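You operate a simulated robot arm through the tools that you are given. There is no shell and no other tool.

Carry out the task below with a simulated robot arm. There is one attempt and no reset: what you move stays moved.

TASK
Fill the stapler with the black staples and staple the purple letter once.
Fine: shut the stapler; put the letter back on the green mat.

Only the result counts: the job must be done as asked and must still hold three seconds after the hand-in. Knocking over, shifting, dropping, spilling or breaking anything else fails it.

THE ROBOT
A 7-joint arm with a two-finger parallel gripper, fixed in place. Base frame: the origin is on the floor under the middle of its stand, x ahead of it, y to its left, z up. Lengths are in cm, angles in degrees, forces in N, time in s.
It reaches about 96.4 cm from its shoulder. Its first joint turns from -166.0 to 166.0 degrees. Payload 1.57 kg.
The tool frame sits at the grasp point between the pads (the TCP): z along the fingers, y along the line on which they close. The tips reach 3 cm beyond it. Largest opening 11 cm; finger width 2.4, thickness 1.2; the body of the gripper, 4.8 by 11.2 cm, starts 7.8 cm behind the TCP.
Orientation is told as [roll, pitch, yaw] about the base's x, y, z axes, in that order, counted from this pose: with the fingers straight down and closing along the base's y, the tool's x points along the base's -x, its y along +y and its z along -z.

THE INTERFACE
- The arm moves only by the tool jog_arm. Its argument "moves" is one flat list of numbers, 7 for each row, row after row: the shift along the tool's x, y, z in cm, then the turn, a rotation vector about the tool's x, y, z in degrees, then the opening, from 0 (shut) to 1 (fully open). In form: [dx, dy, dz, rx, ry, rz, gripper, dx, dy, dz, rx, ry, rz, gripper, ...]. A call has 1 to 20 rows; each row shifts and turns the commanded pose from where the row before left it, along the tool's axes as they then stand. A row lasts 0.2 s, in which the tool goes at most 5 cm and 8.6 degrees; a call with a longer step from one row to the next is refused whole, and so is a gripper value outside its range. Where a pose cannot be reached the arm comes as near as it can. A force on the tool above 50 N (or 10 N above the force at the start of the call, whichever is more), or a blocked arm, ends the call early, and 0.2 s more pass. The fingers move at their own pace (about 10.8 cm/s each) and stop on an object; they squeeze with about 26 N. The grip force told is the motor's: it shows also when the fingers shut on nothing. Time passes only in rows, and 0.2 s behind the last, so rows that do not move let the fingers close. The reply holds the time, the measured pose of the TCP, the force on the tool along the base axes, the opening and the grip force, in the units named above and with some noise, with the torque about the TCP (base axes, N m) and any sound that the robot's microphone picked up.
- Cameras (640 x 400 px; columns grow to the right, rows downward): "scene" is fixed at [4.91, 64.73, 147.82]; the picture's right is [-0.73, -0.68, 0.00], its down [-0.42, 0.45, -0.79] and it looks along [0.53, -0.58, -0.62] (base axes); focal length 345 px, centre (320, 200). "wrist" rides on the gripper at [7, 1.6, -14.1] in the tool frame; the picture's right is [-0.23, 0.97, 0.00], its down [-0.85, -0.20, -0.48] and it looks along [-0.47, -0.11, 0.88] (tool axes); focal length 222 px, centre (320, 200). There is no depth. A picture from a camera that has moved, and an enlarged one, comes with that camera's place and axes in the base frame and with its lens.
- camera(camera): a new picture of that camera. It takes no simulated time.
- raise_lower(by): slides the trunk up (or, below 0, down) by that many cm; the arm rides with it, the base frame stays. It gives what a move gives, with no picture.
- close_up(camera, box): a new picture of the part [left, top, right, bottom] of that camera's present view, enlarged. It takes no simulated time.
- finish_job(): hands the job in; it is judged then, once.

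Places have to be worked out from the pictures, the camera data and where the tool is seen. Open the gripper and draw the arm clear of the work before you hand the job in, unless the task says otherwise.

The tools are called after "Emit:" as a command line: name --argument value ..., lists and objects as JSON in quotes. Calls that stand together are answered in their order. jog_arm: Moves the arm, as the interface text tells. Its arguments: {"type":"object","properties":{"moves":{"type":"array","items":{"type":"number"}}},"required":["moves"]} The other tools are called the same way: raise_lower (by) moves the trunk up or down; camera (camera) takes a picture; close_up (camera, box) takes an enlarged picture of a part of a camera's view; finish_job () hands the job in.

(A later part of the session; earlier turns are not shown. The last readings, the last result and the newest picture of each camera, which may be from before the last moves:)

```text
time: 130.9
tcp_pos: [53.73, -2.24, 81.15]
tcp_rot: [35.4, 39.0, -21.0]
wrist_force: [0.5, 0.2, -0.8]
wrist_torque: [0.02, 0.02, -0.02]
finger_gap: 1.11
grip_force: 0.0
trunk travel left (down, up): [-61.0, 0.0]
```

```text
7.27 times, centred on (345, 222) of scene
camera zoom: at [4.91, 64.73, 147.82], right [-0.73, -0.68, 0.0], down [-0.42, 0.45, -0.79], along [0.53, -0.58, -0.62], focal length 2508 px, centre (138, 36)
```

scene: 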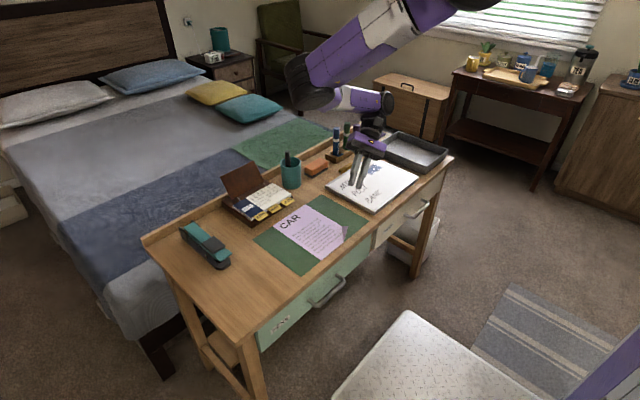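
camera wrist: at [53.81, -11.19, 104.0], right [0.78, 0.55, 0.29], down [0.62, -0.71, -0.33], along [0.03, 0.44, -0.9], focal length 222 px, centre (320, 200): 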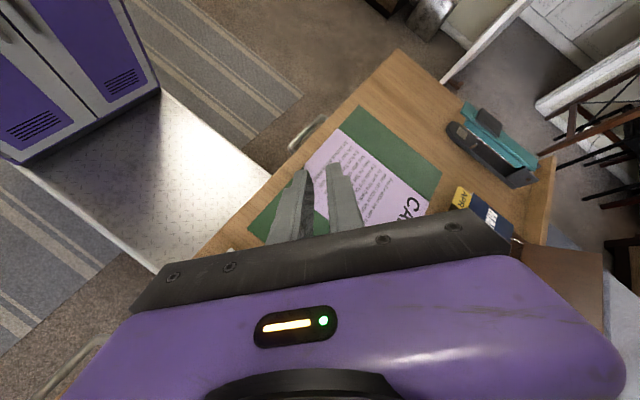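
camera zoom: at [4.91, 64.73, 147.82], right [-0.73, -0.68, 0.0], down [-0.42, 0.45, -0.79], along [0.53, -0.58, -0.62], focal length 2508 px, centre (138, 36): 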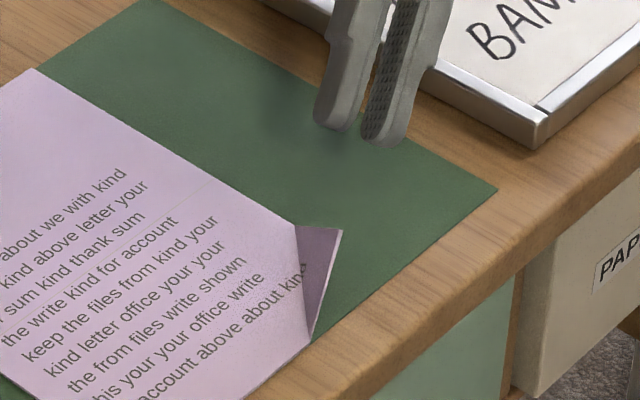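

The tab shows edge-on between the fingers, about 0.2 cm off-centre. I correct and advance half-way, then check again.

Emit:
jog_arm --moves '[0.47, -0.18, 1.2, 0, 0, 0, 0.1, 0, 0, 1.5, 0, 0, 0, 0.1, 0, 0, 0, 0, 0, 0, 0.1]'

Emit:
close_up --camera "wrist" --box '[270, 110, 370, 210]'

Emit:
close_up --camera "scene" --box '[320, 205, 365, 245]'

```text
time: 131.7
tcp_pos: [52.35, -0.02, 79.74]
tcp_rot: [35.4, 39.2, -21.0]
wrist_force: [0.8, 0.1, -0.6]
wrist_torque: [0.0, 0.01, -0.01]
finger_gap: 1.09
grip_force: 0.0
trunk travel left (down, up): [-61.0, 0.0]
```

```text
4.00 times, centred on (320, 160) of wrist
camera zoom: at [52.12, -7.28, 93.72], right [0.78, 0.55, 0.29], down [0.62, -0.71, -0.33], along [0.03, 0.44, -0.9], focal length 888 px, centre (320, 360)
```

zoom: 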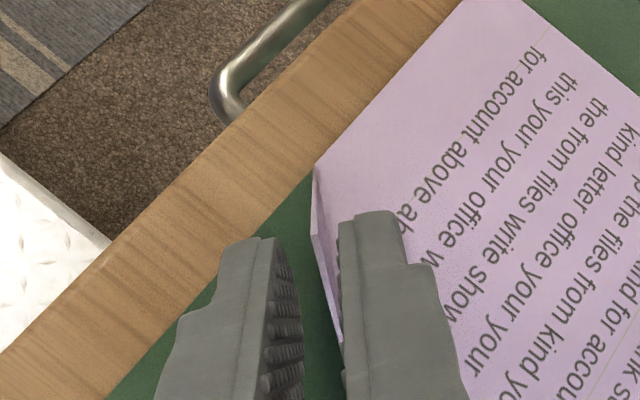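

```text
10.00 times, centred on (342, 225) of scene
camera zoom: at [4.91, 64.73, 147.82], right [-0.73, -0.68, 0.0], down [-0.42, 0.45, -0.79], along [0.53, -0.58, -0.62], focal length 3448 px, centre (95, -50)
```

zoom: 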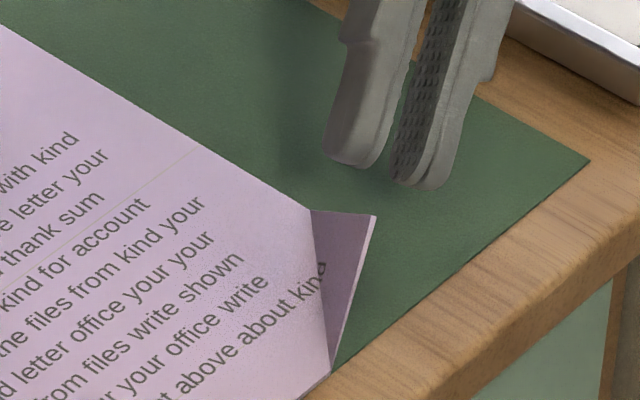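

The tab is centred in the gap. I advance the remaining 2.3 cm and check the force.

Emit:
jog_arm --moves '[-0.05, 0, 0.8, 0, 0, 0, 0.1, -0.05, 0, 0.8, 0, 0, 0, 0.1, -0.05, 0, 0.7, 0, 0, 0, 0.1, 0, 0, 0, 0, 0, 0, 0.1]'

Emit:
close_up --camera "wrist" --box '[270, 110, 370, 210]'

Emit:
close_up --camera "scene" --box '[320, 205, 365, 245]'

```text
time: 132.7
tcp_pos: [51.88, 1.56, 78.12]
tcp_rot: [35.3, 39.1, -21.0]
wrist_force: [-0.5, 0.1, -0.9]
wrist_torque: [-0.02, 0.0, -0.01]
finger_gap: 1.13
grip_force: 0.0
trunk travel left (down, up): [-61.0, 0.0]
```

```text
4.00 times, centred on (320, 160) of wrist
camera zoom: at [51.64, -5.68, 92.17], right [0.78, 0.55, 0.29], down [0.62, -0.71, -0.33], along [0.03, 0.44, -0.9], focal length 888 px, centre (320, 360)
```

zoom: 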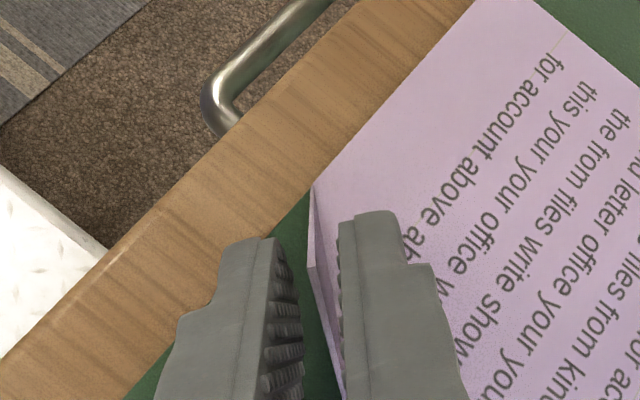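

```text
10.00 times, centred on (342, 225) of scene
camera zoom: at [4.91, 64.73, 147.82], right [-0.73, -0.68, 0.0], down [-0.42, 0.45, -0.79], along [0.53, -0.58, -0.62], focal length 3448 px, centre (95, -50)
```

zoom: 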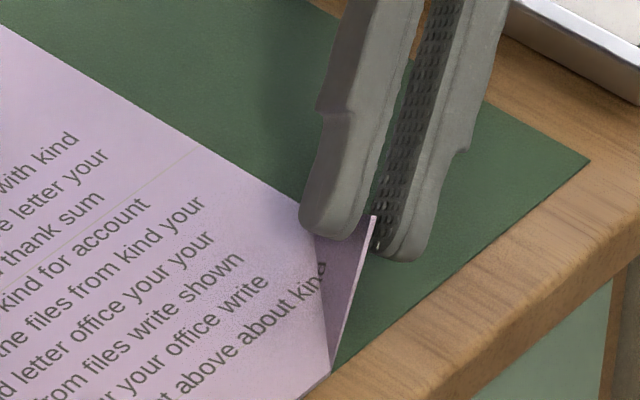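

The tab is between the fingers. I narrow the gap, advance 0.4 cm more for a better hold, and close.

Emit:
jog_arm --moves '[0, 0, 0, 0, 0, 0, 0.05, 0, 0, 0, 0, 0, 0, 0.05, 0, 0, 0.4, 0, 0, 0, 0.05, 0, 0, 0, 0, 0, 0, 0.05, 0, 0, 0, 0, 0, 0, 0, 0, 0, 0, 0, 0, 0, 0, 0, 0, 0, 0, 0, 0, 0]'

Emit:
close_up --camera "scene" --box '[320, 205, 365, 245]'

Emit:
camera --camera "wrist"

```text
time: 134.3
tcp_pos: [51.74, 1.77, 78.0]
tcp_rot: [35.4, 39.1, -20.9]
wrist_force: [1.1, 0.5, 0.5]
wrist_torque: [0.08, -0.1, 0.03]
finger_gap: 0.2
grip_force: 14.3
trunk travel left (down, up): [-61.0, 0.0]
```

```text
10.00 times, centred on (342, 225) of scene
camera zoom: at [4.91, 64.73, 147.82], right [-0.73, -0.68, 0.0], down [-0.42, 0.45, -0.79], along [0.53, -0.58, -0.62], focal length 3448 px, centre (95, -50)
```

zoom: 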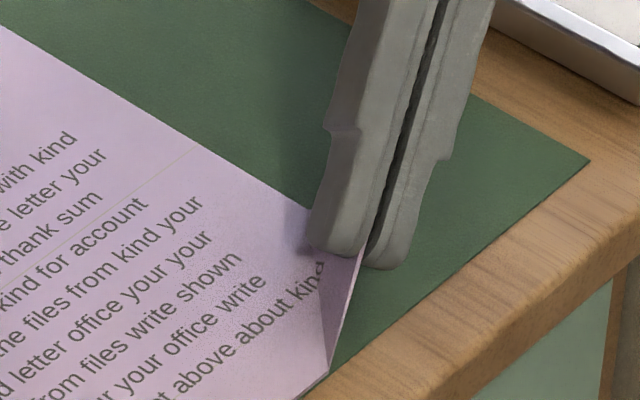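

```text
taken
camera wrist: at [51.57, -5.36, 91.92], right [0.78, 0.55, 0.29], down [0.62, -0.71, -0.33], along [0.03, 0.44, -0.9], focal length 222 px, centre (320, 200)
```

wrist: 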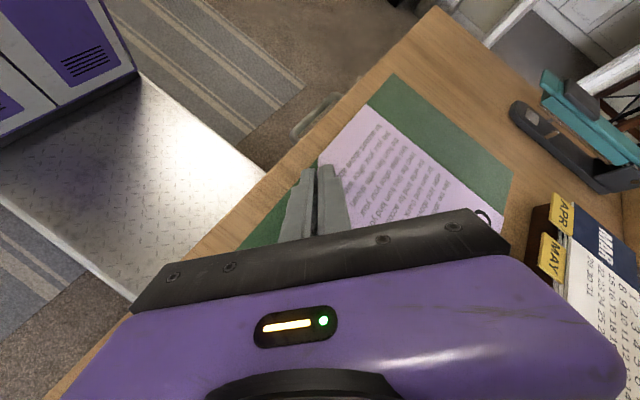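

The tab is pinched (gap 0.2). I lift straight up 1 cm, then 2 more, and check that the letter follows level.

Emit:
jog_arm --moves '[0.316, 0.224, -0.316, 0, 0, 0, 0, 0.316, 0.224, -0.316, 0, 0, 0, 0, 0.632, 0.448, -0.632, 0, 0, 0, 0, 0.632, 0.448, -0.632, 0, 0, 0, 0, 0, 0, 0, 0, 0, 0, 0]'

Emit:
close_up --camera "scene" --box '[240, 180, 380, 290]'

Emit:
camera --camera "wrist"

```text
time: 135.5
tcp_pos: [51.71, 1.77, 80.82]
tcp_rot: [35.3, 39.1, -20.9]
wrist_force: [-0.7, 0.6, 0.0]
wrist_torque: [-0.01, 0.02, -0.02]
finger_gap: 0.15
grip_force: 13.8
trunk travel left (down, up): [-61.0, 0.0]
```

```text
3.64 times, centred on (310, 235) of scene
camera zoom: at [4.91, 64.73, 147.82], right [-0.73, -0.68, 0.0], down [-0.42, 0.45, -0.79], along [0.53, -0.58, -0.62], focal length 1254 px, centre (356, 73)
```

zoom: 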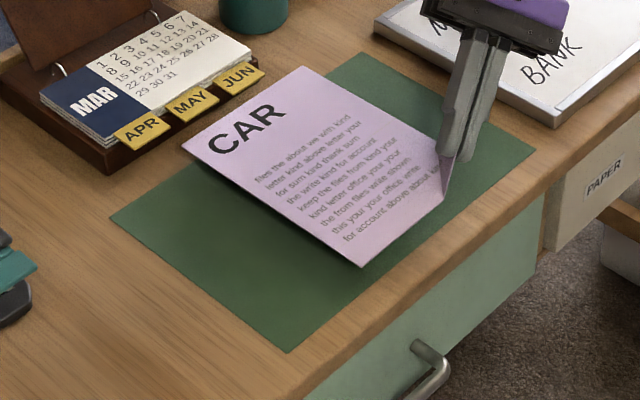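

```text
taken
camera wrist: at [51.55, -5.4, 94.9], right [0.78, 0.55, 0.29], down [0.62, -0.71, -0.33], along [0.03, 0.44, -0.9], focal length 222 px, centre (320, 200)
```

wrist: 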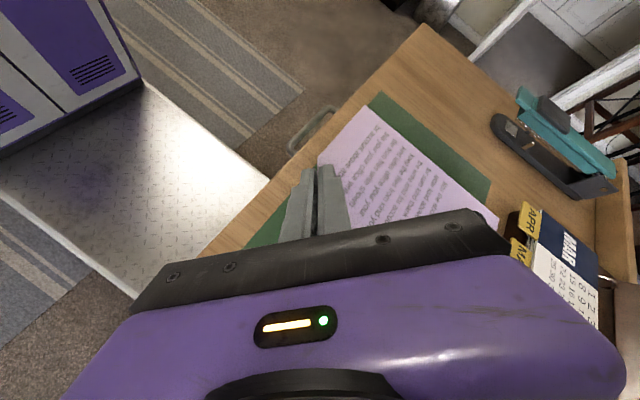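

The letter hangs level as a rigid sheet. I carry it +14.4 in y (and −1 in x, slightly lower) to just before the stapler's side, then check the heights.

Emit:
jog_arm --moves '[0.7, 1.34, 1.88, 0, 0, 0, 0, 0.7, 1.34, 1.88, 0, 0, 0, 0, 0.7, 1.34, 1.88, 0, 0, 0, 0, 0.7, 1.34, 1.88, 0, 0, 0, 0, 0.7, 1.34, 1.88, 0, 0, 0, 0, 0.67, 1.33, 1.88, 0, 0, 0, 0, 0, 0, 0, 0, 0, 0, 0]'

Emit:
close_up --camera "scene" --box '[180, 200, 340, 300]'

Emit:
camera --camera "scene"

```text
time: 137.1
tcp_pos: [50.63, 16.15, 79.83]
tcp_rot: [35.3, 39.0, -21.0]
wrist_force: [0.0, -0.3, 0.2]
wrist_torque: [0.0, 0.01, 0.0]
finger_gap: 0.16
grip_force: 14.2
trunk travel left (down, up): [-61.0, 0.0]
```

```text
4.00 times, centred on (260, 250) of scene
camera zoom: at [4.91, 64.73, 147.82], right [-0.73, -0.68, 0.0], down [-0.42, 0.45, -0.79], along [0.53, -0.58, -0.62], focal length 1379 px, centre (560, 0)
```

zoom: 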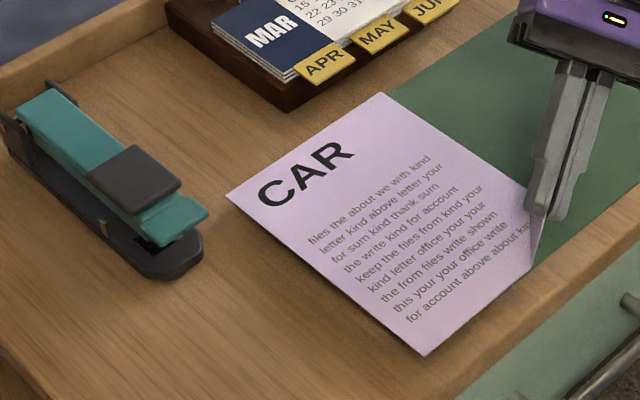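

```text
taken
```

scene: 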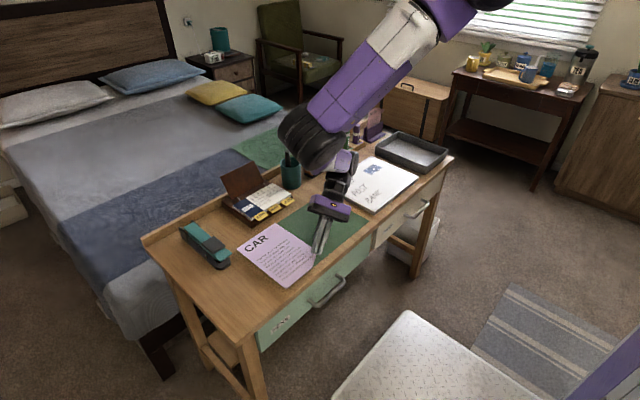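

The far corner seems ~0.3 cm lower than the rest. I raise 0.4 cm, move the letter's edge up to the base side, and zoom to compare heights.

Emit:
jog_arm --moves '[0.25, 0.18, -0.25, 0, 0, 0, 0, 0.279, 0.63, 0.725, 0, 0, 0, 0, 0.279, 0.63, 0.725, 0, 0, 0, 0, 0, 0, 0, 0, 0, 0, 0]'

Emit:
close_up --camera "scene" --box '[195, 225, 255, 275]'

Emit:
camera --camera "wrist"

```text
time: 138.1
tcp_pos: [50.69, 18.24, 80.42]
tcp_rot: [35.4, 39.2, -21.0]
wrist_force: [-0.2, 1.1, -0.2]
wrist_torque: [0.01, 0.04, 0.0]
finger_gap: 0.16
grip_force: 14.2
trunk travel left (down, up): [-61.0, 0.0]
```

```text
8.00 times, centred on (225, 250) of scene
camera zoom: at [4.91, 64.73, 147.82], right [-0.73, -0.68, 0.0], down [-0.42, 0.45, -0.79], along [0.53, -0.58, -0.62], focal length 2759 px, centre (1080, -200)
```

zoom: 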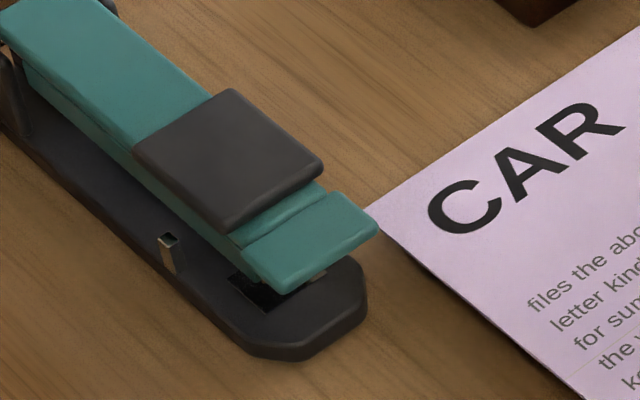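

```text
taken
camera wrist: at [50.47, 11.03, 94.42], right [0.78, 0.55, 0.29], down [0.62, -0.71, -0.33], along [0.03, 0.44, -0.9], focal length 222 px, centre (320, 200)
```

wrist: 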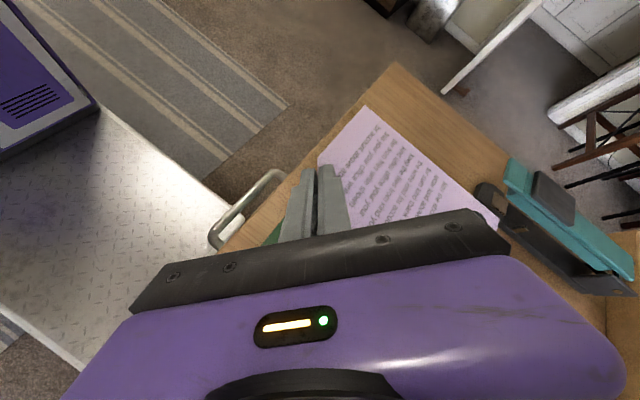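

I use the wrist camera, which looks toward the stapler from the letter's side, to check the height of the letter edge relative to the stapler's gap.

Emit:
close_up --camera "wrist" --box '[450, 150, 570, 250]'

Emit:
close_up --camera "scene" --box '[214, 240, 236, 260]'

```text
4.00 times, centred on (510, 200) of wrist
camera zoom: at [50.47, 11.03, 94.42], right [0.78, 0.55, 0.29], down [0.62, -0.71, -0.33], along [0.03, 0.44, -0.9], focal length 888 px, centre (-440, 200)
```

zoom: 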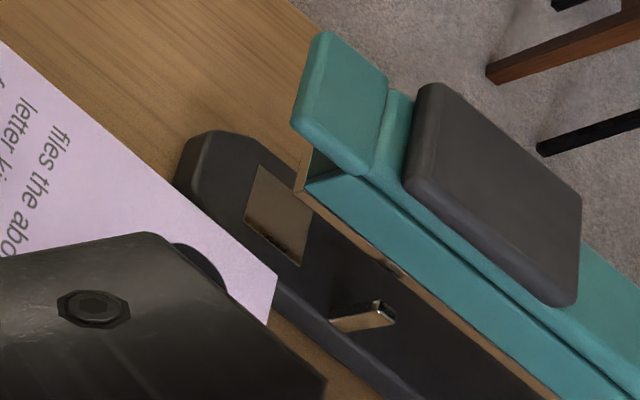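

```text
16.00 times, centred on (225, 250) of scene
camera zoom: at [4.91, 64.73, 147.82], right [-0.73, -0.68, 0.0], down [-0.42, 0.45, -0.79], along [0.53, -0.58, -0.62], focal length 5518 px, centre (1840, -600)
```

zoom: 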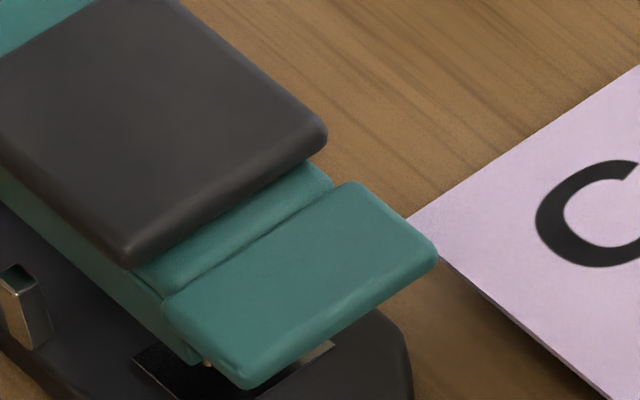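

Triangulating both cameras puts the letter's corner at (69.0, 32.6, 76.5) — in the gap between base (≈75.7) and magazine (≈77.1); the stapler itself now sits ~1.9 cm further +x than originally (magazine front at x≈68.5). I shift the letter +1.5 in x and slide it in +y under the magazine.

Emit:
jog_arm --moves '[-0.54, 0.476, -0.2, 0, 0, 0, 0, -0.54, 0.476, -0.2, 0, 0, 0, 0, 0.28, 0.63, 0.725, 0, 0, 0, 0, 0.28, 0.63, 0.725, 0, 0, 0, 0, 0, 0, 0, 0, 0, 0, 0]'

Emit:
close_up --camera "wrist" --box '[450, 150, 570, 250]'

Emit:
close_up --camera "scene" --box '[195, 225, 255, 275]'

```text
time: 139.3
tcp_pos: [52.34, 20.23, 80.49]
tcp_rot: [35.4, 39.2, -21.0]
wrist_force: [0.0, -0.5, 0.8]
wrist_torque: [0.0, 0.02, -0.01]
finger_gap: 0.17
grip_force: 14.2
trunk travel left (down, up): [-61.0, 0.0]
```

```text
4.00 times, centred on (510, 200) of wrist
camera zoom: at [52.11, 13.06, 94.5], right [0.78, 0.55, 0.29], down [0.62, -0.71, -0.33], along [0.03, 0.44, -0.9], focal length 888 px, centre (-440, 200)
```

zoom: 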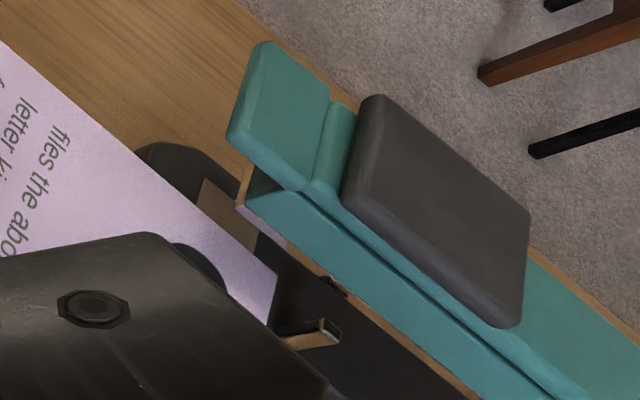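

```text
8.00 times, centred on (225, 250) of scene
camera zoom: at [4.91, 64.73, 147.82], right [-0.73, -0.68, 0.0], down [-0.42, 0.45, -0.79], along [0.53, -0.58, -0.62], focal length 2759 px, centre (1080, -200)
```

zoom: 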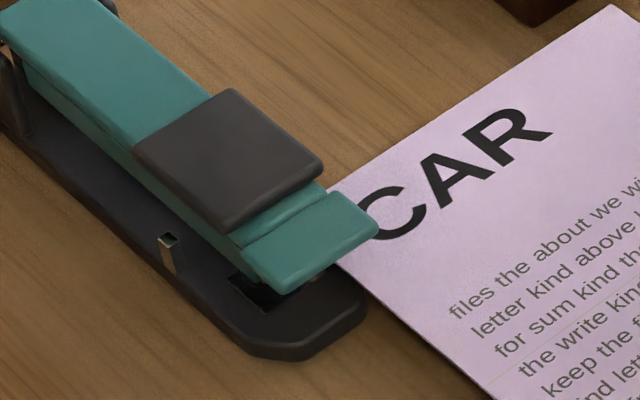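

The letter slides in with no contact; its edge passes ~1.6 cm in front of the paper stop and ~2 cm beyond the staple line. I continue +4 cm in y in small steps.

Emit:
jog_arm --moves '[0.28, 0.63, 0.725, 0, 0, 0, 0, 0.28, 0.63, 0.725, 0, 0, 0, 0, 0, 0, 0, 0, 0, 0, 0]'

Emit:
jog_arm --moves '[0.28, 0.63, 0.725, 0, 0, 0, 0, 0.28, 0.63, 0.725, 0, 0, 0, 0, 0, 0, 0, 0, 0, 0, 0]'

Emit:
close_up --camera "scene" --box '[195, 225, 255, 275]'

Emit:
close_up --camera "wrist" --box '[430, 150, 550, 250]'

```text
time: 140.1
tcp_pos: [52.4, 22.31, 80.47]
tcp_rot: [35.3, 39.0, -20.9]
wrist_force: [-0.1, 0.0, -0.3]
wrist_torque: [-0.06, -0.02, 0.02]
finger_gap: 0.14
grip_force: 13.9
trunk travel left (down, up): [-61.0, 0.0]
```

```text
time: 140.9
tcp_pos: [52.25, 24.43, 80.49]
tcp_rot: [35.3, 39.2, -21.0]
wrist_force: [0.1, 0.4, -0.3]
wrist_torque: [-0.03, 0.0, -0.02]
finger_gap: 0.15
grip_force: 13.7
trunk travel left (down, up): [-61.0, 0.0]
```

```text
8.00 times, centred on (225, 250) of scene
camera zoom: at [4.91, 64.73, 147.82], right [-0.73, -0.68, 0.0], down [-0.42, 0.45, -0.79], along [0.53, -0.58, -0.62], focal length 2759 px, centre (1080, -200)
```

zoom: 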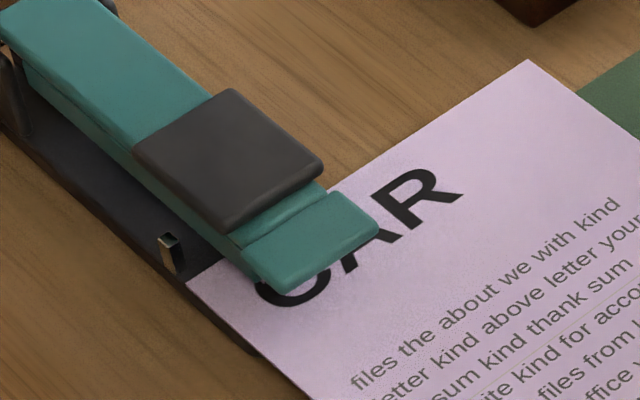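

```text
4.00 times, centred on (490, 200) of wrist
camera zoom: at [52.03, 17.14, 94.5], right [0.78, 0.55, 0.29], down [0.62, -0.71, -0.33], along [0.03, 0.44, -0.9], focal length 888 px, centre (-360, 200)
```

zoom: 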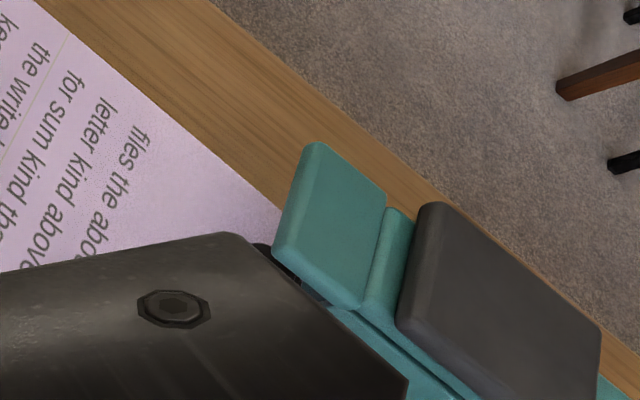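

The letter is under the magazine, its edge just before the paper stops. I lower it ~0.7 cm toward the base and check force.

Emit:
jog_arm --moves '[-0.126, -0.09, 0.126, 0, 0, 0, 0, -0.126, -0.09, 0.126, 0, 0, 0, 0, 0, 0, 0, 0, 0, 0, 0]'

Emit:
jog_arm --moves '[-0.126, -0.09, 0.126, 0, 0, 0, 0, -0.063, -0.045, 0.063, 0, 0, 0, 0, 0, 0, 0, 0, 0, 0, 0]'

Emit:
close_up --camera "scene" --box '[195, 225, 335, 310]'

```text
time: 141.7
tcp_pos: [52.29, 24.27, 80.03]
tcp_rot: [35.3, 39.1, -21.0]
wrist_force: [0.2, 0.8, -0.6]
wrist_torque: [-0.01, 0.06, 0.0]
finger_gap: 0.18
grip_force: 13.5
trunk travel left (down, up): [-61.0, 0.0]
```

```text
time: 142.5
tcp_pos: [52.15, 24.32, 79.74]
tcp_rot: [35.4, 39.1, -21.0]
wrist_force: [0.4, 0.5, 0.3]
wrist_torque: [0.01, 0.04, 0.02]
finger_gap: 0.15
grip_force: 13.5
trunk travel left (down, up): [-61.0, 0.0]
```

```text
4.57 times, centred on (265, 268) of scene
camera zoom: at [4.91, 64.73, 147.82], right [-0.73, -0.68, 0.0], down [-0.42, 0.45, -0.79], along [0.53, -0.58, -0.62], focal length 1576 px, centre (571, -109)
```

zoom: 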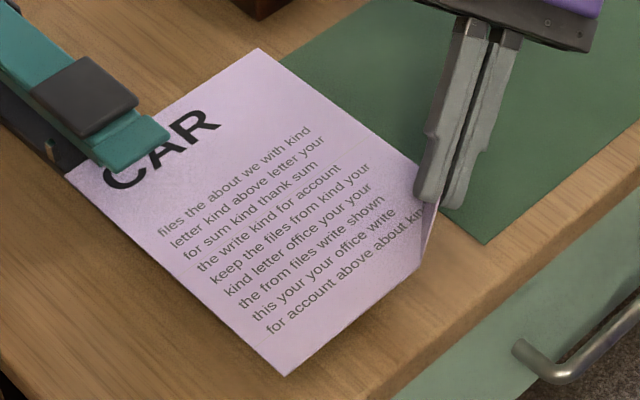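

No contact yet; a little lower, then release gently.

Emit:
jog_arm --moves '[-0.126, -0.09, 0.126, 0, 0, 0, 0, -0.126, -0.09, 0.126, 0, 0, 0, 0, 0, 0, 0, 0, 0, 0, 0]'

Emit:
jog_arm --moves '[-0.126, -0.09, 0.126, 0, 0, 0, 0, 0, 0, 0, 0, 0, 0, 0]'

Emit:
close_up --camera "scene" --box '[195, 225, 255, 275]'

```text
time: 143.3
tcp_pos: [52.33, 24.26, 79.33]
tcp_rot: [35.3, 39.1, -21.1]
wrist_force: [-0.4, -0.5, 0.7]
wrist_torque: [0.04, -0.07, -0.01]
finger_gap: 0.2
grip_force: 14.5
trunk travel left (down, up): [-61.0, 0.0]
```

```text
time: 143.9
tcp_pos: [52.27, 24.31, 79.08]
tcp_rot: [35.3, 39.1, -20.9]
wrist_force: [-0.4, -0.1, 0.7]
wrist_torque: [0.13, -0.11, 0.0]
finger_gap: 0.16
grip_force: 14.1
trunk travel left (down, up): [-61.0, 0.0]
```

```text
8.00 times, centred on (225, 250) of scene
camera zoom: at [4.91, 64.73, 147.82], right [-0.73, -0.68, 0.0], down [-0.42, 0.45, -0.79], along [0.53, -0.58, -0.62], focal length 2759 px, centre (1080, -200)
```

zoom: 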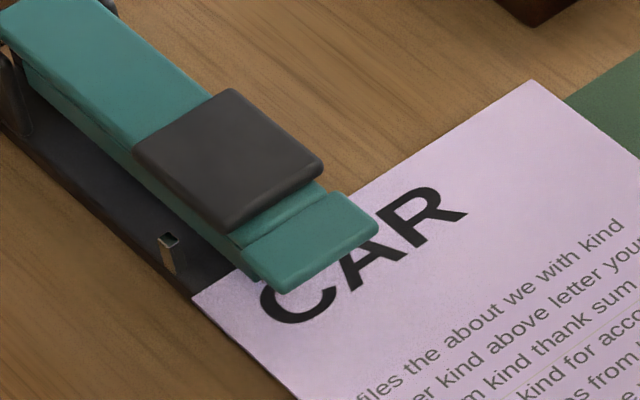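

The torque shows the letter's far corner now rests lightly on the base. I open the fingers slightly and let time pass.

Emit:
jog_arm --moves '[0, 0, 0, 0, 0, 0, 0.05, 0, 0, 0, 0, 0, 0, 0.1, 0, 0, 0, 0, 0, 0, 0.12, 0, 0, 0, 0, 0, 0, 0.12]'

Emit:
close_up --camera "scene" --box '[195, 225, 335, 310]'

Emit:
close_up --camera "wrist" --box '[250, 100, 390, 240]'

```text
time: 144.9
tcp_pos: [52.2, 24.3, 79.21]
tcp_rot: [35.3, 39.1, -21.0]
wrist_force: [0.0, 0.5, -0.1]
wrist_torque: [-0.02, -0.02, -0.04]
finger_gap: 1.35
grip_force: 0.0
trunk travel left (down, up): [-61.0, 0.0]
```

```text
4.57 times, centred on (265, 268) of scene
camera zoom: at [4.91, 64.73, 147.82], right [-0.73, -0.68, 0.0], down [-0.42, 0.45, -0.79], along [0.53, -0.58, -0.62], focal length 1576 px, centre (571, -109)
```

zoom: 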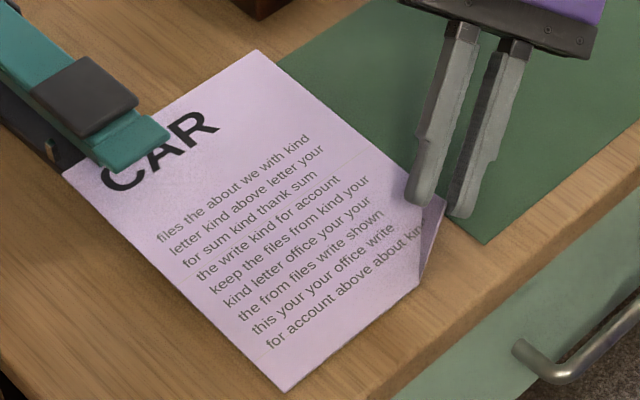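

```text
2.86 times, centred on (320, 170) of wrist
camera zoom: at [52.05, 17.05, 93.15], right [0.78, 0.55, 0.29], down [0.62, -0.71, -0.33], along [0.03, 0.44, -0.9], focal length 635 px, centre (320, 286)
```

zoom: 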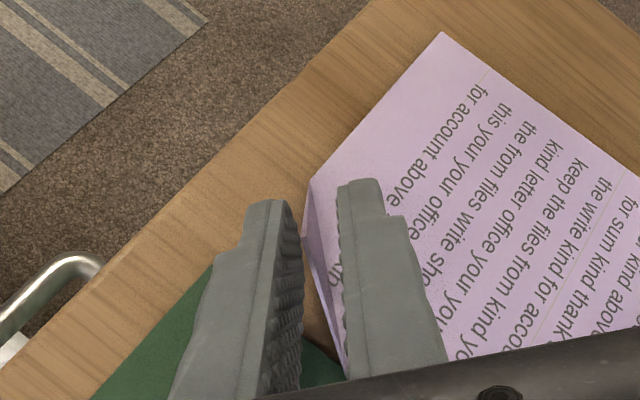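

Released; the letter stays with its corner in the stapler. I withdraw along the tab's plane, rise, and level the tool.

Emit:
jog_arm --moves '[0, 0, -2, 0, 0, 0, 0.12, 0, 0, -3, 0, 0, 0, 0.12, 1.9, 1.34, -1.9, 0, 0, 0, 0.12, 2.5, 1.8, -2.5, 0, 0, 0, 0.12, 2.5, 1.8, -2.5, 0, 0, 0, 0.1, 0, 0, 0, 4.88, -5.38, -1.73, 0, 0, 0, 0, 4.88, -5.38, -1.73, 0, 0, 0, 0, 4.88, -5.38, -1.73, 0, 0, 0, 0, 4.88, -5.38, -1.73, 0, 0, 0, 0, 4.88, -5.38, -1.73, 0, 0, 0, 0, 4.88, -5.38, -1.73, 0, 0, 0, 0, 4.88, -5.38, -1.73, 0, 0, 0, 0, 0, 0, -7, 0, 0, 0, 0, 0, 0, -7, 0, 0, 0, 0, 0, 0, -7, 0, 0, 0, 0, 0, 0, 0, 0]'

Emit:
camera --camera "scene"

Emit:
camera --camera "wrist"

```text
time: 148.3
tcp_pos: [53.62, 20.54, 93.2]
tcp_rot: [0.0, 0.2, 0.3]
wrist_force: [0.7, 0.0, -0.3]
wrist_torque: [0.02, 0.0, 0.0]
finger_gap: 0.0
grip_force: 21.4
trunk travel left (down, up): [-61.0, 0.0]
```

```text
taken
```

scene: 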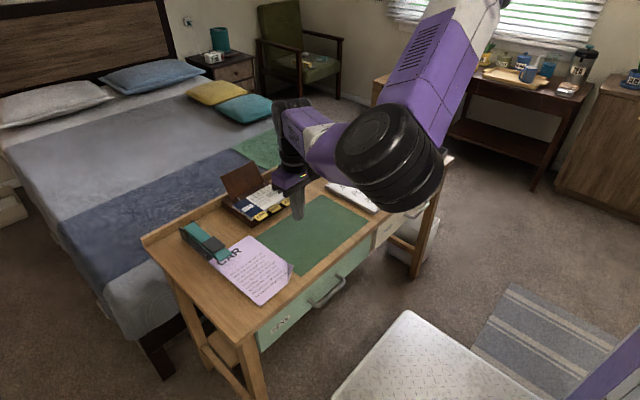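

```text
taken
camera wrist: at [46.61, 22.31, 107.33], right [0.22, 0.97, 0.0], down [0.86, -0.19, 0.48], along [0.46, -0.11, -0.88], focal length 222 px, centre (320, 200)
```

wrist: 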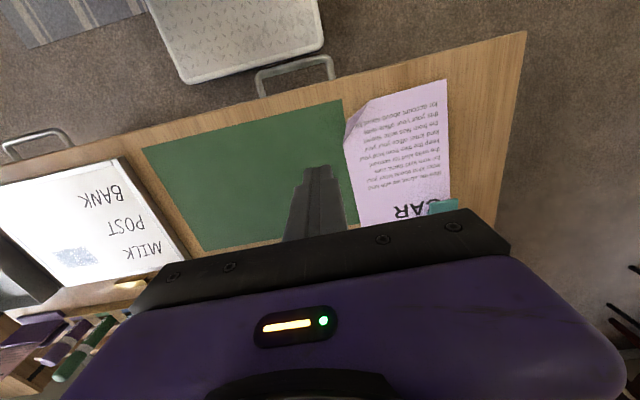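

Everything is in place. I go above the stapler's press pad with closed fingers and measure it.

Emit:
jog_arm --moves '[-2.6, 2.62, -0.4, 0, 0, 0, 0, -2.6, 2.62, -0.4, 0, 0, 0, 0, -2.6, 2.62, -0.4, 0, 0, 0, 0, -2.6, 2.62, -0.4, 0, 0, 0, 0, -2.6, 2.62, -0.4, 0, 0, 0, 0, -2.6, 2.62, 0, 0, 0, 0, 0, 0, 0, 0, 0, 0, 0, 0]'

Emit:
close_up --camera "wrist" --box '[250, 90, 390, 230]'

Emit:
camera --camera "scene"

```text
time: 149.9
tcp_pos: [69.14, 36.56, 95.3]
tcp_rot: [-0.1, 0.2, 0.0]
wrist_force: [-0.8, -0.1, 0.2]
wrist_torque: [0.03, 0.0, 0.03]
finger_gap: 0.0
grip_force: 21.5
trunk travel left (down, up): [-61.0, 0.0]
```

```text
2.86 times, centred on (320, 160) of wrist
camera zoom: at [62.19, 38.23, 109.36], right [0.22, 0.97, 0.0], down [0.86, -0.2, 0.48], along [0.46, -0.11, -0.88], focal length 635 px, centre (320, 314)
```

zoom: 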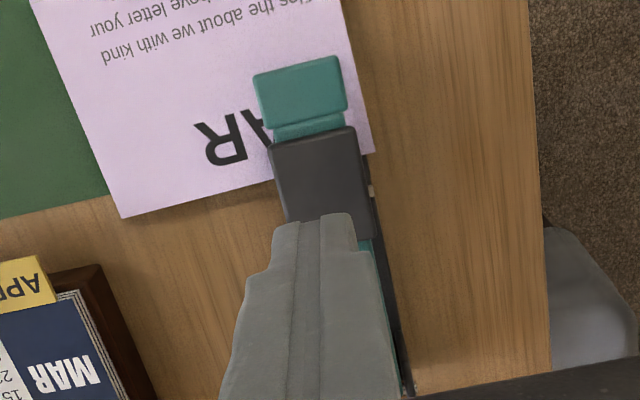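

```text
taken
```

scene: 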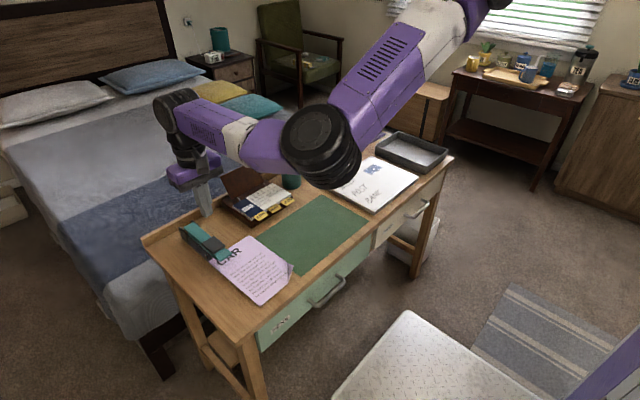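

The pad spans x 68.5–73.6, y 34.4–38.2. I lower the closed fingertips to just above its middle.

Emit:
jog_arm --moves '[-0.55, -0.12, 3.2, 0, 0, 0, 0, -0.55, -0.12, 3.2, 0, 0, 0, 0, -0.55, -0.12, 3.0, 0, 0, 0, 0, 0, 0, 0, 0, 0, 0, 0]'

Emit:
close_up --camera "scene" --box '[180, 200, 260, 270]'

Emit:
close_up --camera "wrist" --box '[250, 90, 390, 230]'

```text
time: 150.9
tcp_pos: [70.67, 36.2, 85.76]
tcp_rot: [-0.1, 0.1, 0.2]
wrist_force: [-0.5, 0.9, 0.1]
wrist_torque: [0.01, 0.0, 0.0]
finger_gap: 0.01
grip_force: 21.2
trunk travel left (down, up): [-61.0, 0.0]
```

```text
5.71 times, centred on (220, 235) of scene
camera zoom: at [4.91, 64.73, 147.82], right [-0.73, -0.68, 0.0], down [-0.42, 0.45, -0.79], along [0.53, -0.58, -0.62], focal length 1971 px, centre (891, 0)
```

zoom: 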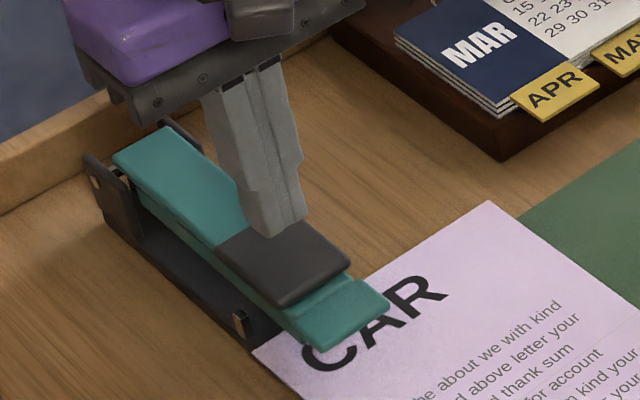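

```text
2.86 times, centred on (320, 160) of wrist
camera zoom: at [63.77, 37.9, 99.85], right [0.22, 0.97, 0.0], down [0.86, -0.2, 0.48], along [0.46, -0.11, -0.88], focal length 635 px, centre (320, 314)
```

zoom: 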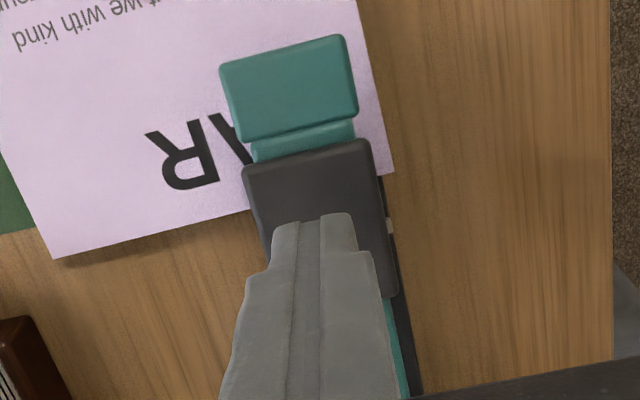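

The tips are over the pad. I press down in small steps, watching force and any sound.

Emit:
jog_arm --moves '[0, 0, 0.4, 0, 0, 0, 0, 0, 0, 0.4, 0, 0, 0, 0, 0, 0, 0.4, 0, 0, 0, 0, 0, 0, 0.3, 0, 0, 0, 0]'

Emit:
jog_arm --moves '[0, 0, 0.3, 0, 0, 0, 0, 0, 0, 0.3, 0, 0, 0, 0]'

```text
time: 151.9
tcp_pos: [70.71, 36.06, 84.11]
tcp_rot: [0.0, 0.2, 0.2]
wrist_force: [-0.3, 0.5, -0.4]
wrist_torque: [-0.03, -0.01, 0.01]
finger_gap: 0.0
grip_force: 21.1
trunk travel left (down, up): [-61.0, 0.0]
```

```text
time: 152.5
tcp_pos: [70.88, 35.95, 83.68]
tcp_rot: [-0.2, 0.2, 0.2]
wrist_force: [0.4, -0.1, 0.8]
wrist_torque: [0.0, -0.01, 0.03]
finger_gap: 0.0
grip_force: 21.0
trunk travel left (down, up): [-61.0, 0.0]
```

Emit:
jog_arm --moves '[0, 0, 0.2, 0, 0, 0, 0, 0, 0, 0.2, 0, 0, 0, 0]'

Emit:
close_up --camera "scene" --box '[195, 225, 245, 270]'

```text
time: 153.1
tcp_pos: [70.62, 35.99, 83.24]
tcp_rot: [-0.1, 0.3, 0.2]
wrist_force: [0.0, 0.4, 0.0]
wrist_torque: [0.01, -0.01, 0.02]
finger_gap: 0.0
grip_force: 21.3
trunk travel left (down, up): [-61.0, 0.0]
```

```text
8.89 times, centred on (220, 248) of scene
camera zoom: at [4.91, 64.73, 147.82], right [-0.73, -0.68, 0.0], down [-0.42, 0.45, -0.79], along [0.53, -0.58, -0.62], focal length 3065 px, centre (1209, -222)
```

zoom: 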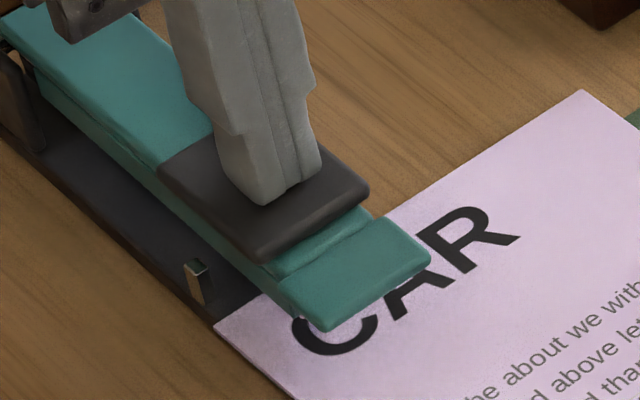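

Very close to contact. I continue pressing in 0.2 cm steps.

Emit:
jog_arm --moves '[0, 0, 0.2, 0, 0, 0, 0, 0, 0, 0.2, 0, 0, 0, 0]'

Emit:
jog_arm --moves '[0, 0, 0.2, 0, 0, 0, 0, 0, 0, 0.2, 0, 0, 0, 0]'

```text
time: 153.7
tcp_pos: [70.77, 35.9, 82.86]
tcp_rot: [0.0, 0.2, 0.2]
wrist_force: [0.3, 1.1, 2.3]
wrist_torque: [0.0, -0.02, 0.0]
finger_gap: 0.01
grip_force: 20.9
trunk travel left (down, up): [-61.0, 0.0]
```

```text
time: 154.3
tcp_pos: [70.69, 36.04, 82.41]
tcp_rot: [-0.1, 0.2, 0.2]
wrist_force: [-1.0, -0.3, 1.4]
wrist_torque: [0.03, 0.0, 0.0]
finger_gap: 0.0
grip_force: 21.8
trunk travel left (down, up): [-61.0, 0.0]
```

Contact made (≈2 N) and the arm starts to give. I keep pressing.

Emit:
jog_arm --moves '[0, 0, 0.25, 0, 0, 0, 0, 0, 0, 0.25, 0, 0, 0, 0]'

Emit:
jog_arm --moves '[0, 0, 0.25, 0, 0, 0, 0, 0, 0, 0.25, 0, 0, 0, 0]'

Emit:
close_up --camera "scene" --box '[195, 225, 245, 270]'

```text
time: 154.9
tcp_pos: [70.84, 36.03, 82.11]
tcp_rot: [-0.1, 0.3, 0.1]
wrist_force: [-6.8, -4.3, 17.5]
wrist_torque: [-0.13, 0.01, 0.04]
finger_gap: 0.0
grip_force: 21.4
trunk travel left (down, up): [-61.0, 0.0]
```

```text
time: 155.6
tcp_pos: [70.82, 36.04, 81.99]
tcp_rot: [-0.2, 0.1, 0.1]
wrist_force: [-15.0, -11.6, 32.7]
wrist_torque: [-0.4, 0.04, -0.12]
finger_gap: 0.01
grip_force: 21.6
trunk travel left (down, up): [-61.0, 0.0]
stopped in row 2: the force on the tool passed its limit at 55 N (the readings are from after the stop); the commanded pose is now the measured one
```

```text
8.89 times, centred on (220, 248) of scene
camera zoom: at [4.91, 64.73, 147.82], right [-0.73, -0.68, 0.0], down [-0.42, 0.45, -0.79], along [0.53, -0.58, -0.62], focal length 3065 px, centre (1209, -222)
```

zoom: 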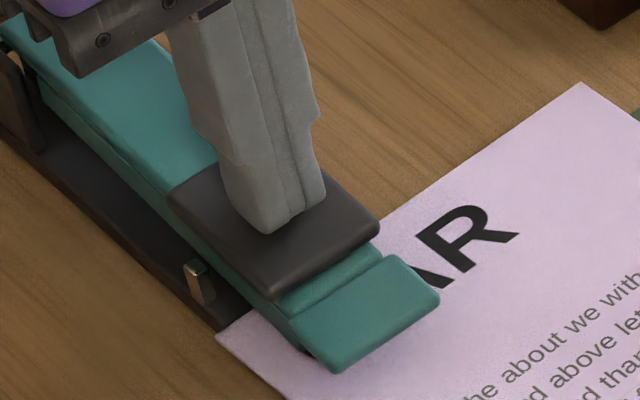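

The arm is fully down on the letter (force limit reached). I release the pressure slowly and look for the staple.

Emit:
jog_arm --moves '[0, 0, -0.3, 0, 0, 0, 0, 0, 0, -0.5, 0, 0, 0, 0, 0, 0, -0.7, 0, 0, 0, 0, 0, 0, -2, 0, 0, 0, 0, 0, 0, -3, 0, 0, 0, 0, 0, 0, 0, 0, 0, 0, 0]'

Emit:
close_up --camera "scene" --box '[195, 225, 245, 270]'

Emit:
close_up --camera "wrist" --box '[250, 90, 390, 230]'

```text
time: 156.9
tcp_pos: [70.81, 36.09, 88.09]
tcp_rot: [0.0, 0.2, 0.1]
wrist_force: [0.8, 0.1, -0.5]
wrist_torque: [0.01, 0.0, -0.01]
finger_gap: 0.0
grip_force: 21.4
trunk travel left (down, up): [-61.0, 0.0]
```

```text
8.89 times, centred on (220, 248) of scene
camera zoom: at [4.91, 64.73, 147.82], right [-0.73, -0.68, 0.0], down [-0.42, 0.45, -0.79], along [0.53, -0.58, -0.62], focal length 3065 px, centre (1209, -222)
```

zoom: 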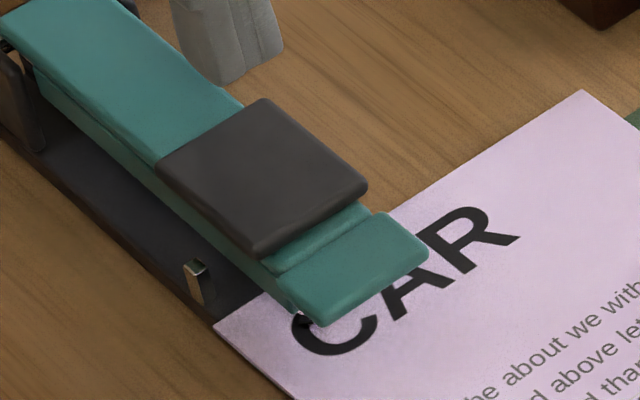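

```text
2.86 times, centred on (320, 160) of wrist
camera zoom: at [63.92, 37.9, 102.25], right [0.23, 0.97, 0.0], down [0.86, -0.2, 0.48], along [0.46, -0.11, -0.88], focal length 635 px, centre (320, 314)
```

zoom: 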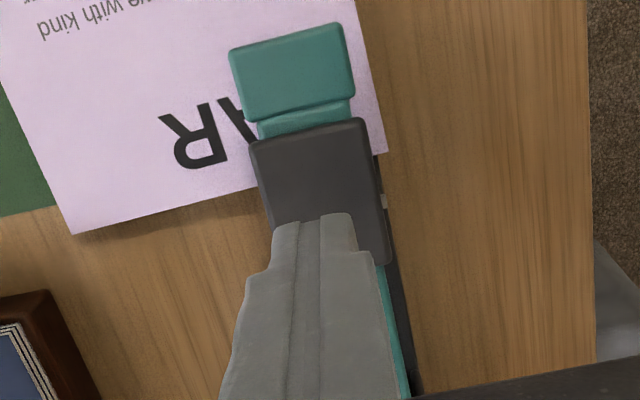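

The arm sprang back up. I zoom in below the nose to look for a black staple in the letter.

Emit:
close_up --camera "scene" --box '[212, 255, 226, 267]'

Emit:
close_up --camera "scene" --box '[208, 250, 236, 274]'

```text
16.00 times, centred on (219, 261) of scene
camera zoom: at [4.91, 64.73, 147.82], right [-0.73, -0.68, 0.0], down [-0.42, 0.45, -0.79], along [0.53, -0.58, -0.62], focal length 5518 px, centre (1936, -776)
```

zoom: 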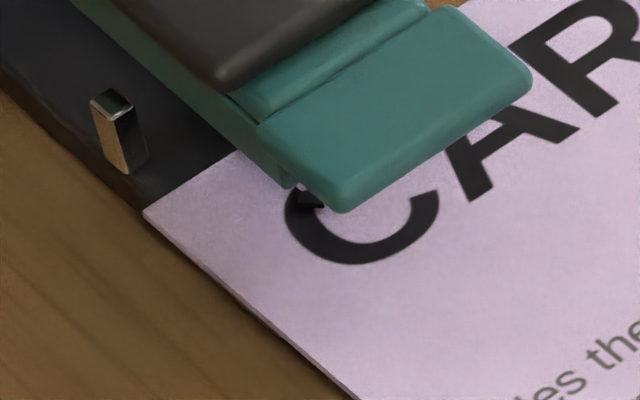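

```text
16.00 times, centred on (222, 262) of scene
camera zoom: at [4.91, 64.73, 147.82], right [-0.73, -0.68, 0.0], down [-0.42, 0.45, -0.79], along [0.53, -0.58, -0.62], focal length 5518 px, centre (1888, -792)
```

zoom: 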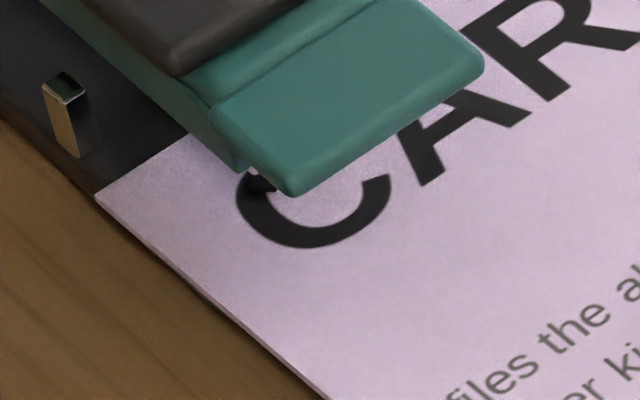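

A small raised black bar shows on the letter under the nose, which looks like the staple. I check from the front with the wrist camera before moving the letter.

Emit:
jog_arm --moves '[0, 0, -3.5, 0, 0, 0, 0, 0, 0, -3, 0, 0, 0, 0, 4.2, 0, 0, 0, 0, 0, 0, 4.2, 0, 0, 0, 0, 0, 0, 4.2, 0, 0, 0, 0, 0, 0, 4.2, 0, 0, 0, 0, 0, 0, 0, 0, 0, 0, -8, 0, 0.3, 0, 0, 0, 0, -8, 0, 0.6, 0, 0, 0, 0, -8, 0, 0.8, 0, 0, 0, 0, -8, 0, 0.8, 0, 0, 0, 0, -8, 0, 0.8, 0, 0, 0, 0, 0, 0, 0.8]'

Emit:
camera --camera "wrist"

```text
time: 159.6
tcp_pos: [54.09, 36.04, 94.89]
tcp_rot: [-0.1, -39.9, 0.2]
wrist_force: [-0.2, 0.0, -1.1]
wrist_torque: [-0.03, 0.01, -0.01]
finger_gap: 8.8
grip_force: 0.0
trunk travel left (down, up): [-61.0, 0.0]
```

```text
taken
camera wrist: at [39.61, 37.77, 101.16], right [0.17, 0.97, 0.14], down [0.35, -0.2, 0.92], along [0.92, -0.11, -0.37], focal length 222 px, centre (320, 200)
```

wrist: 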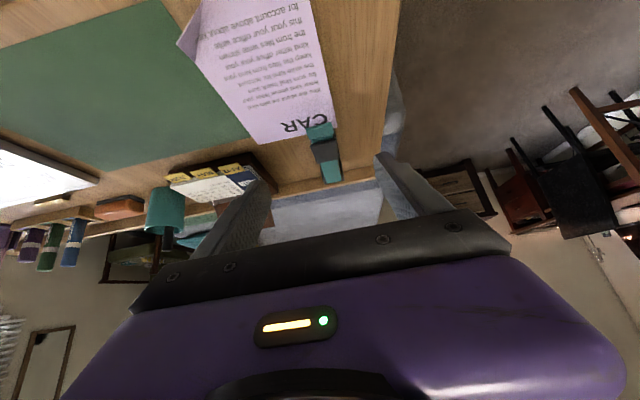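

Emit:
close_up --camera "wrist" --box '[295, 105, 345, 145]'

Emit:
close_up --camera "wrist" --box '[308, 112, 332, 132]'

```text
10.00 times, centred on (320, 125) of wrist
camera zoom: at [39.61, 37.77, 101.16], right [0.17, 0.97, 0.14], down [0.35, -0.2, 0.92], along [0.92, -0.11, -0.37], focal length 2221 px, centre (320, 950)
```

zoom: 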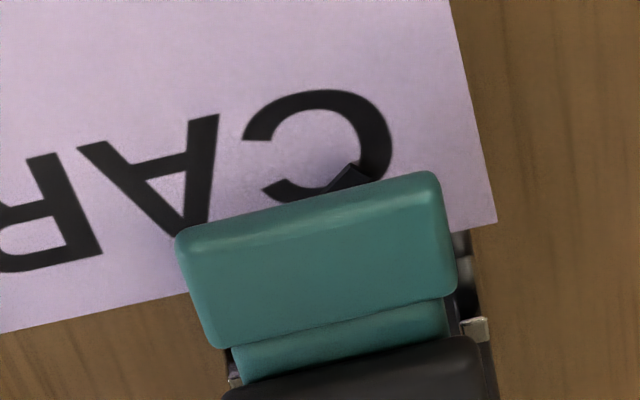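

```text
16.00 times, centred on (320, 122) of wrist
camera zoom: at [39.61, 37.77, 101.16], right [0.17, 0.97, 0.14], down [0.35, -0.2, 0.92], along [0.92, -0.11, -0.37], focal length 3554 px, centre (320, 1448)
```

zoom: 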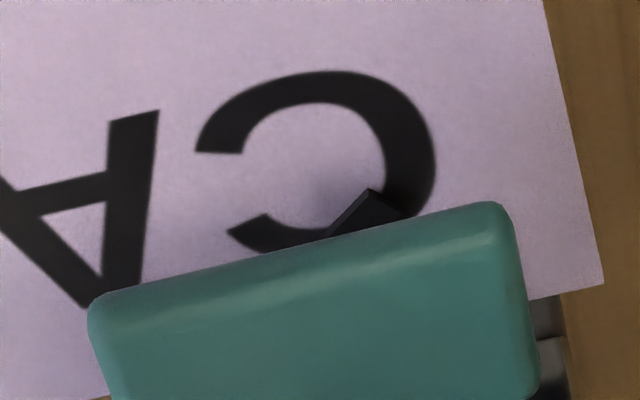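

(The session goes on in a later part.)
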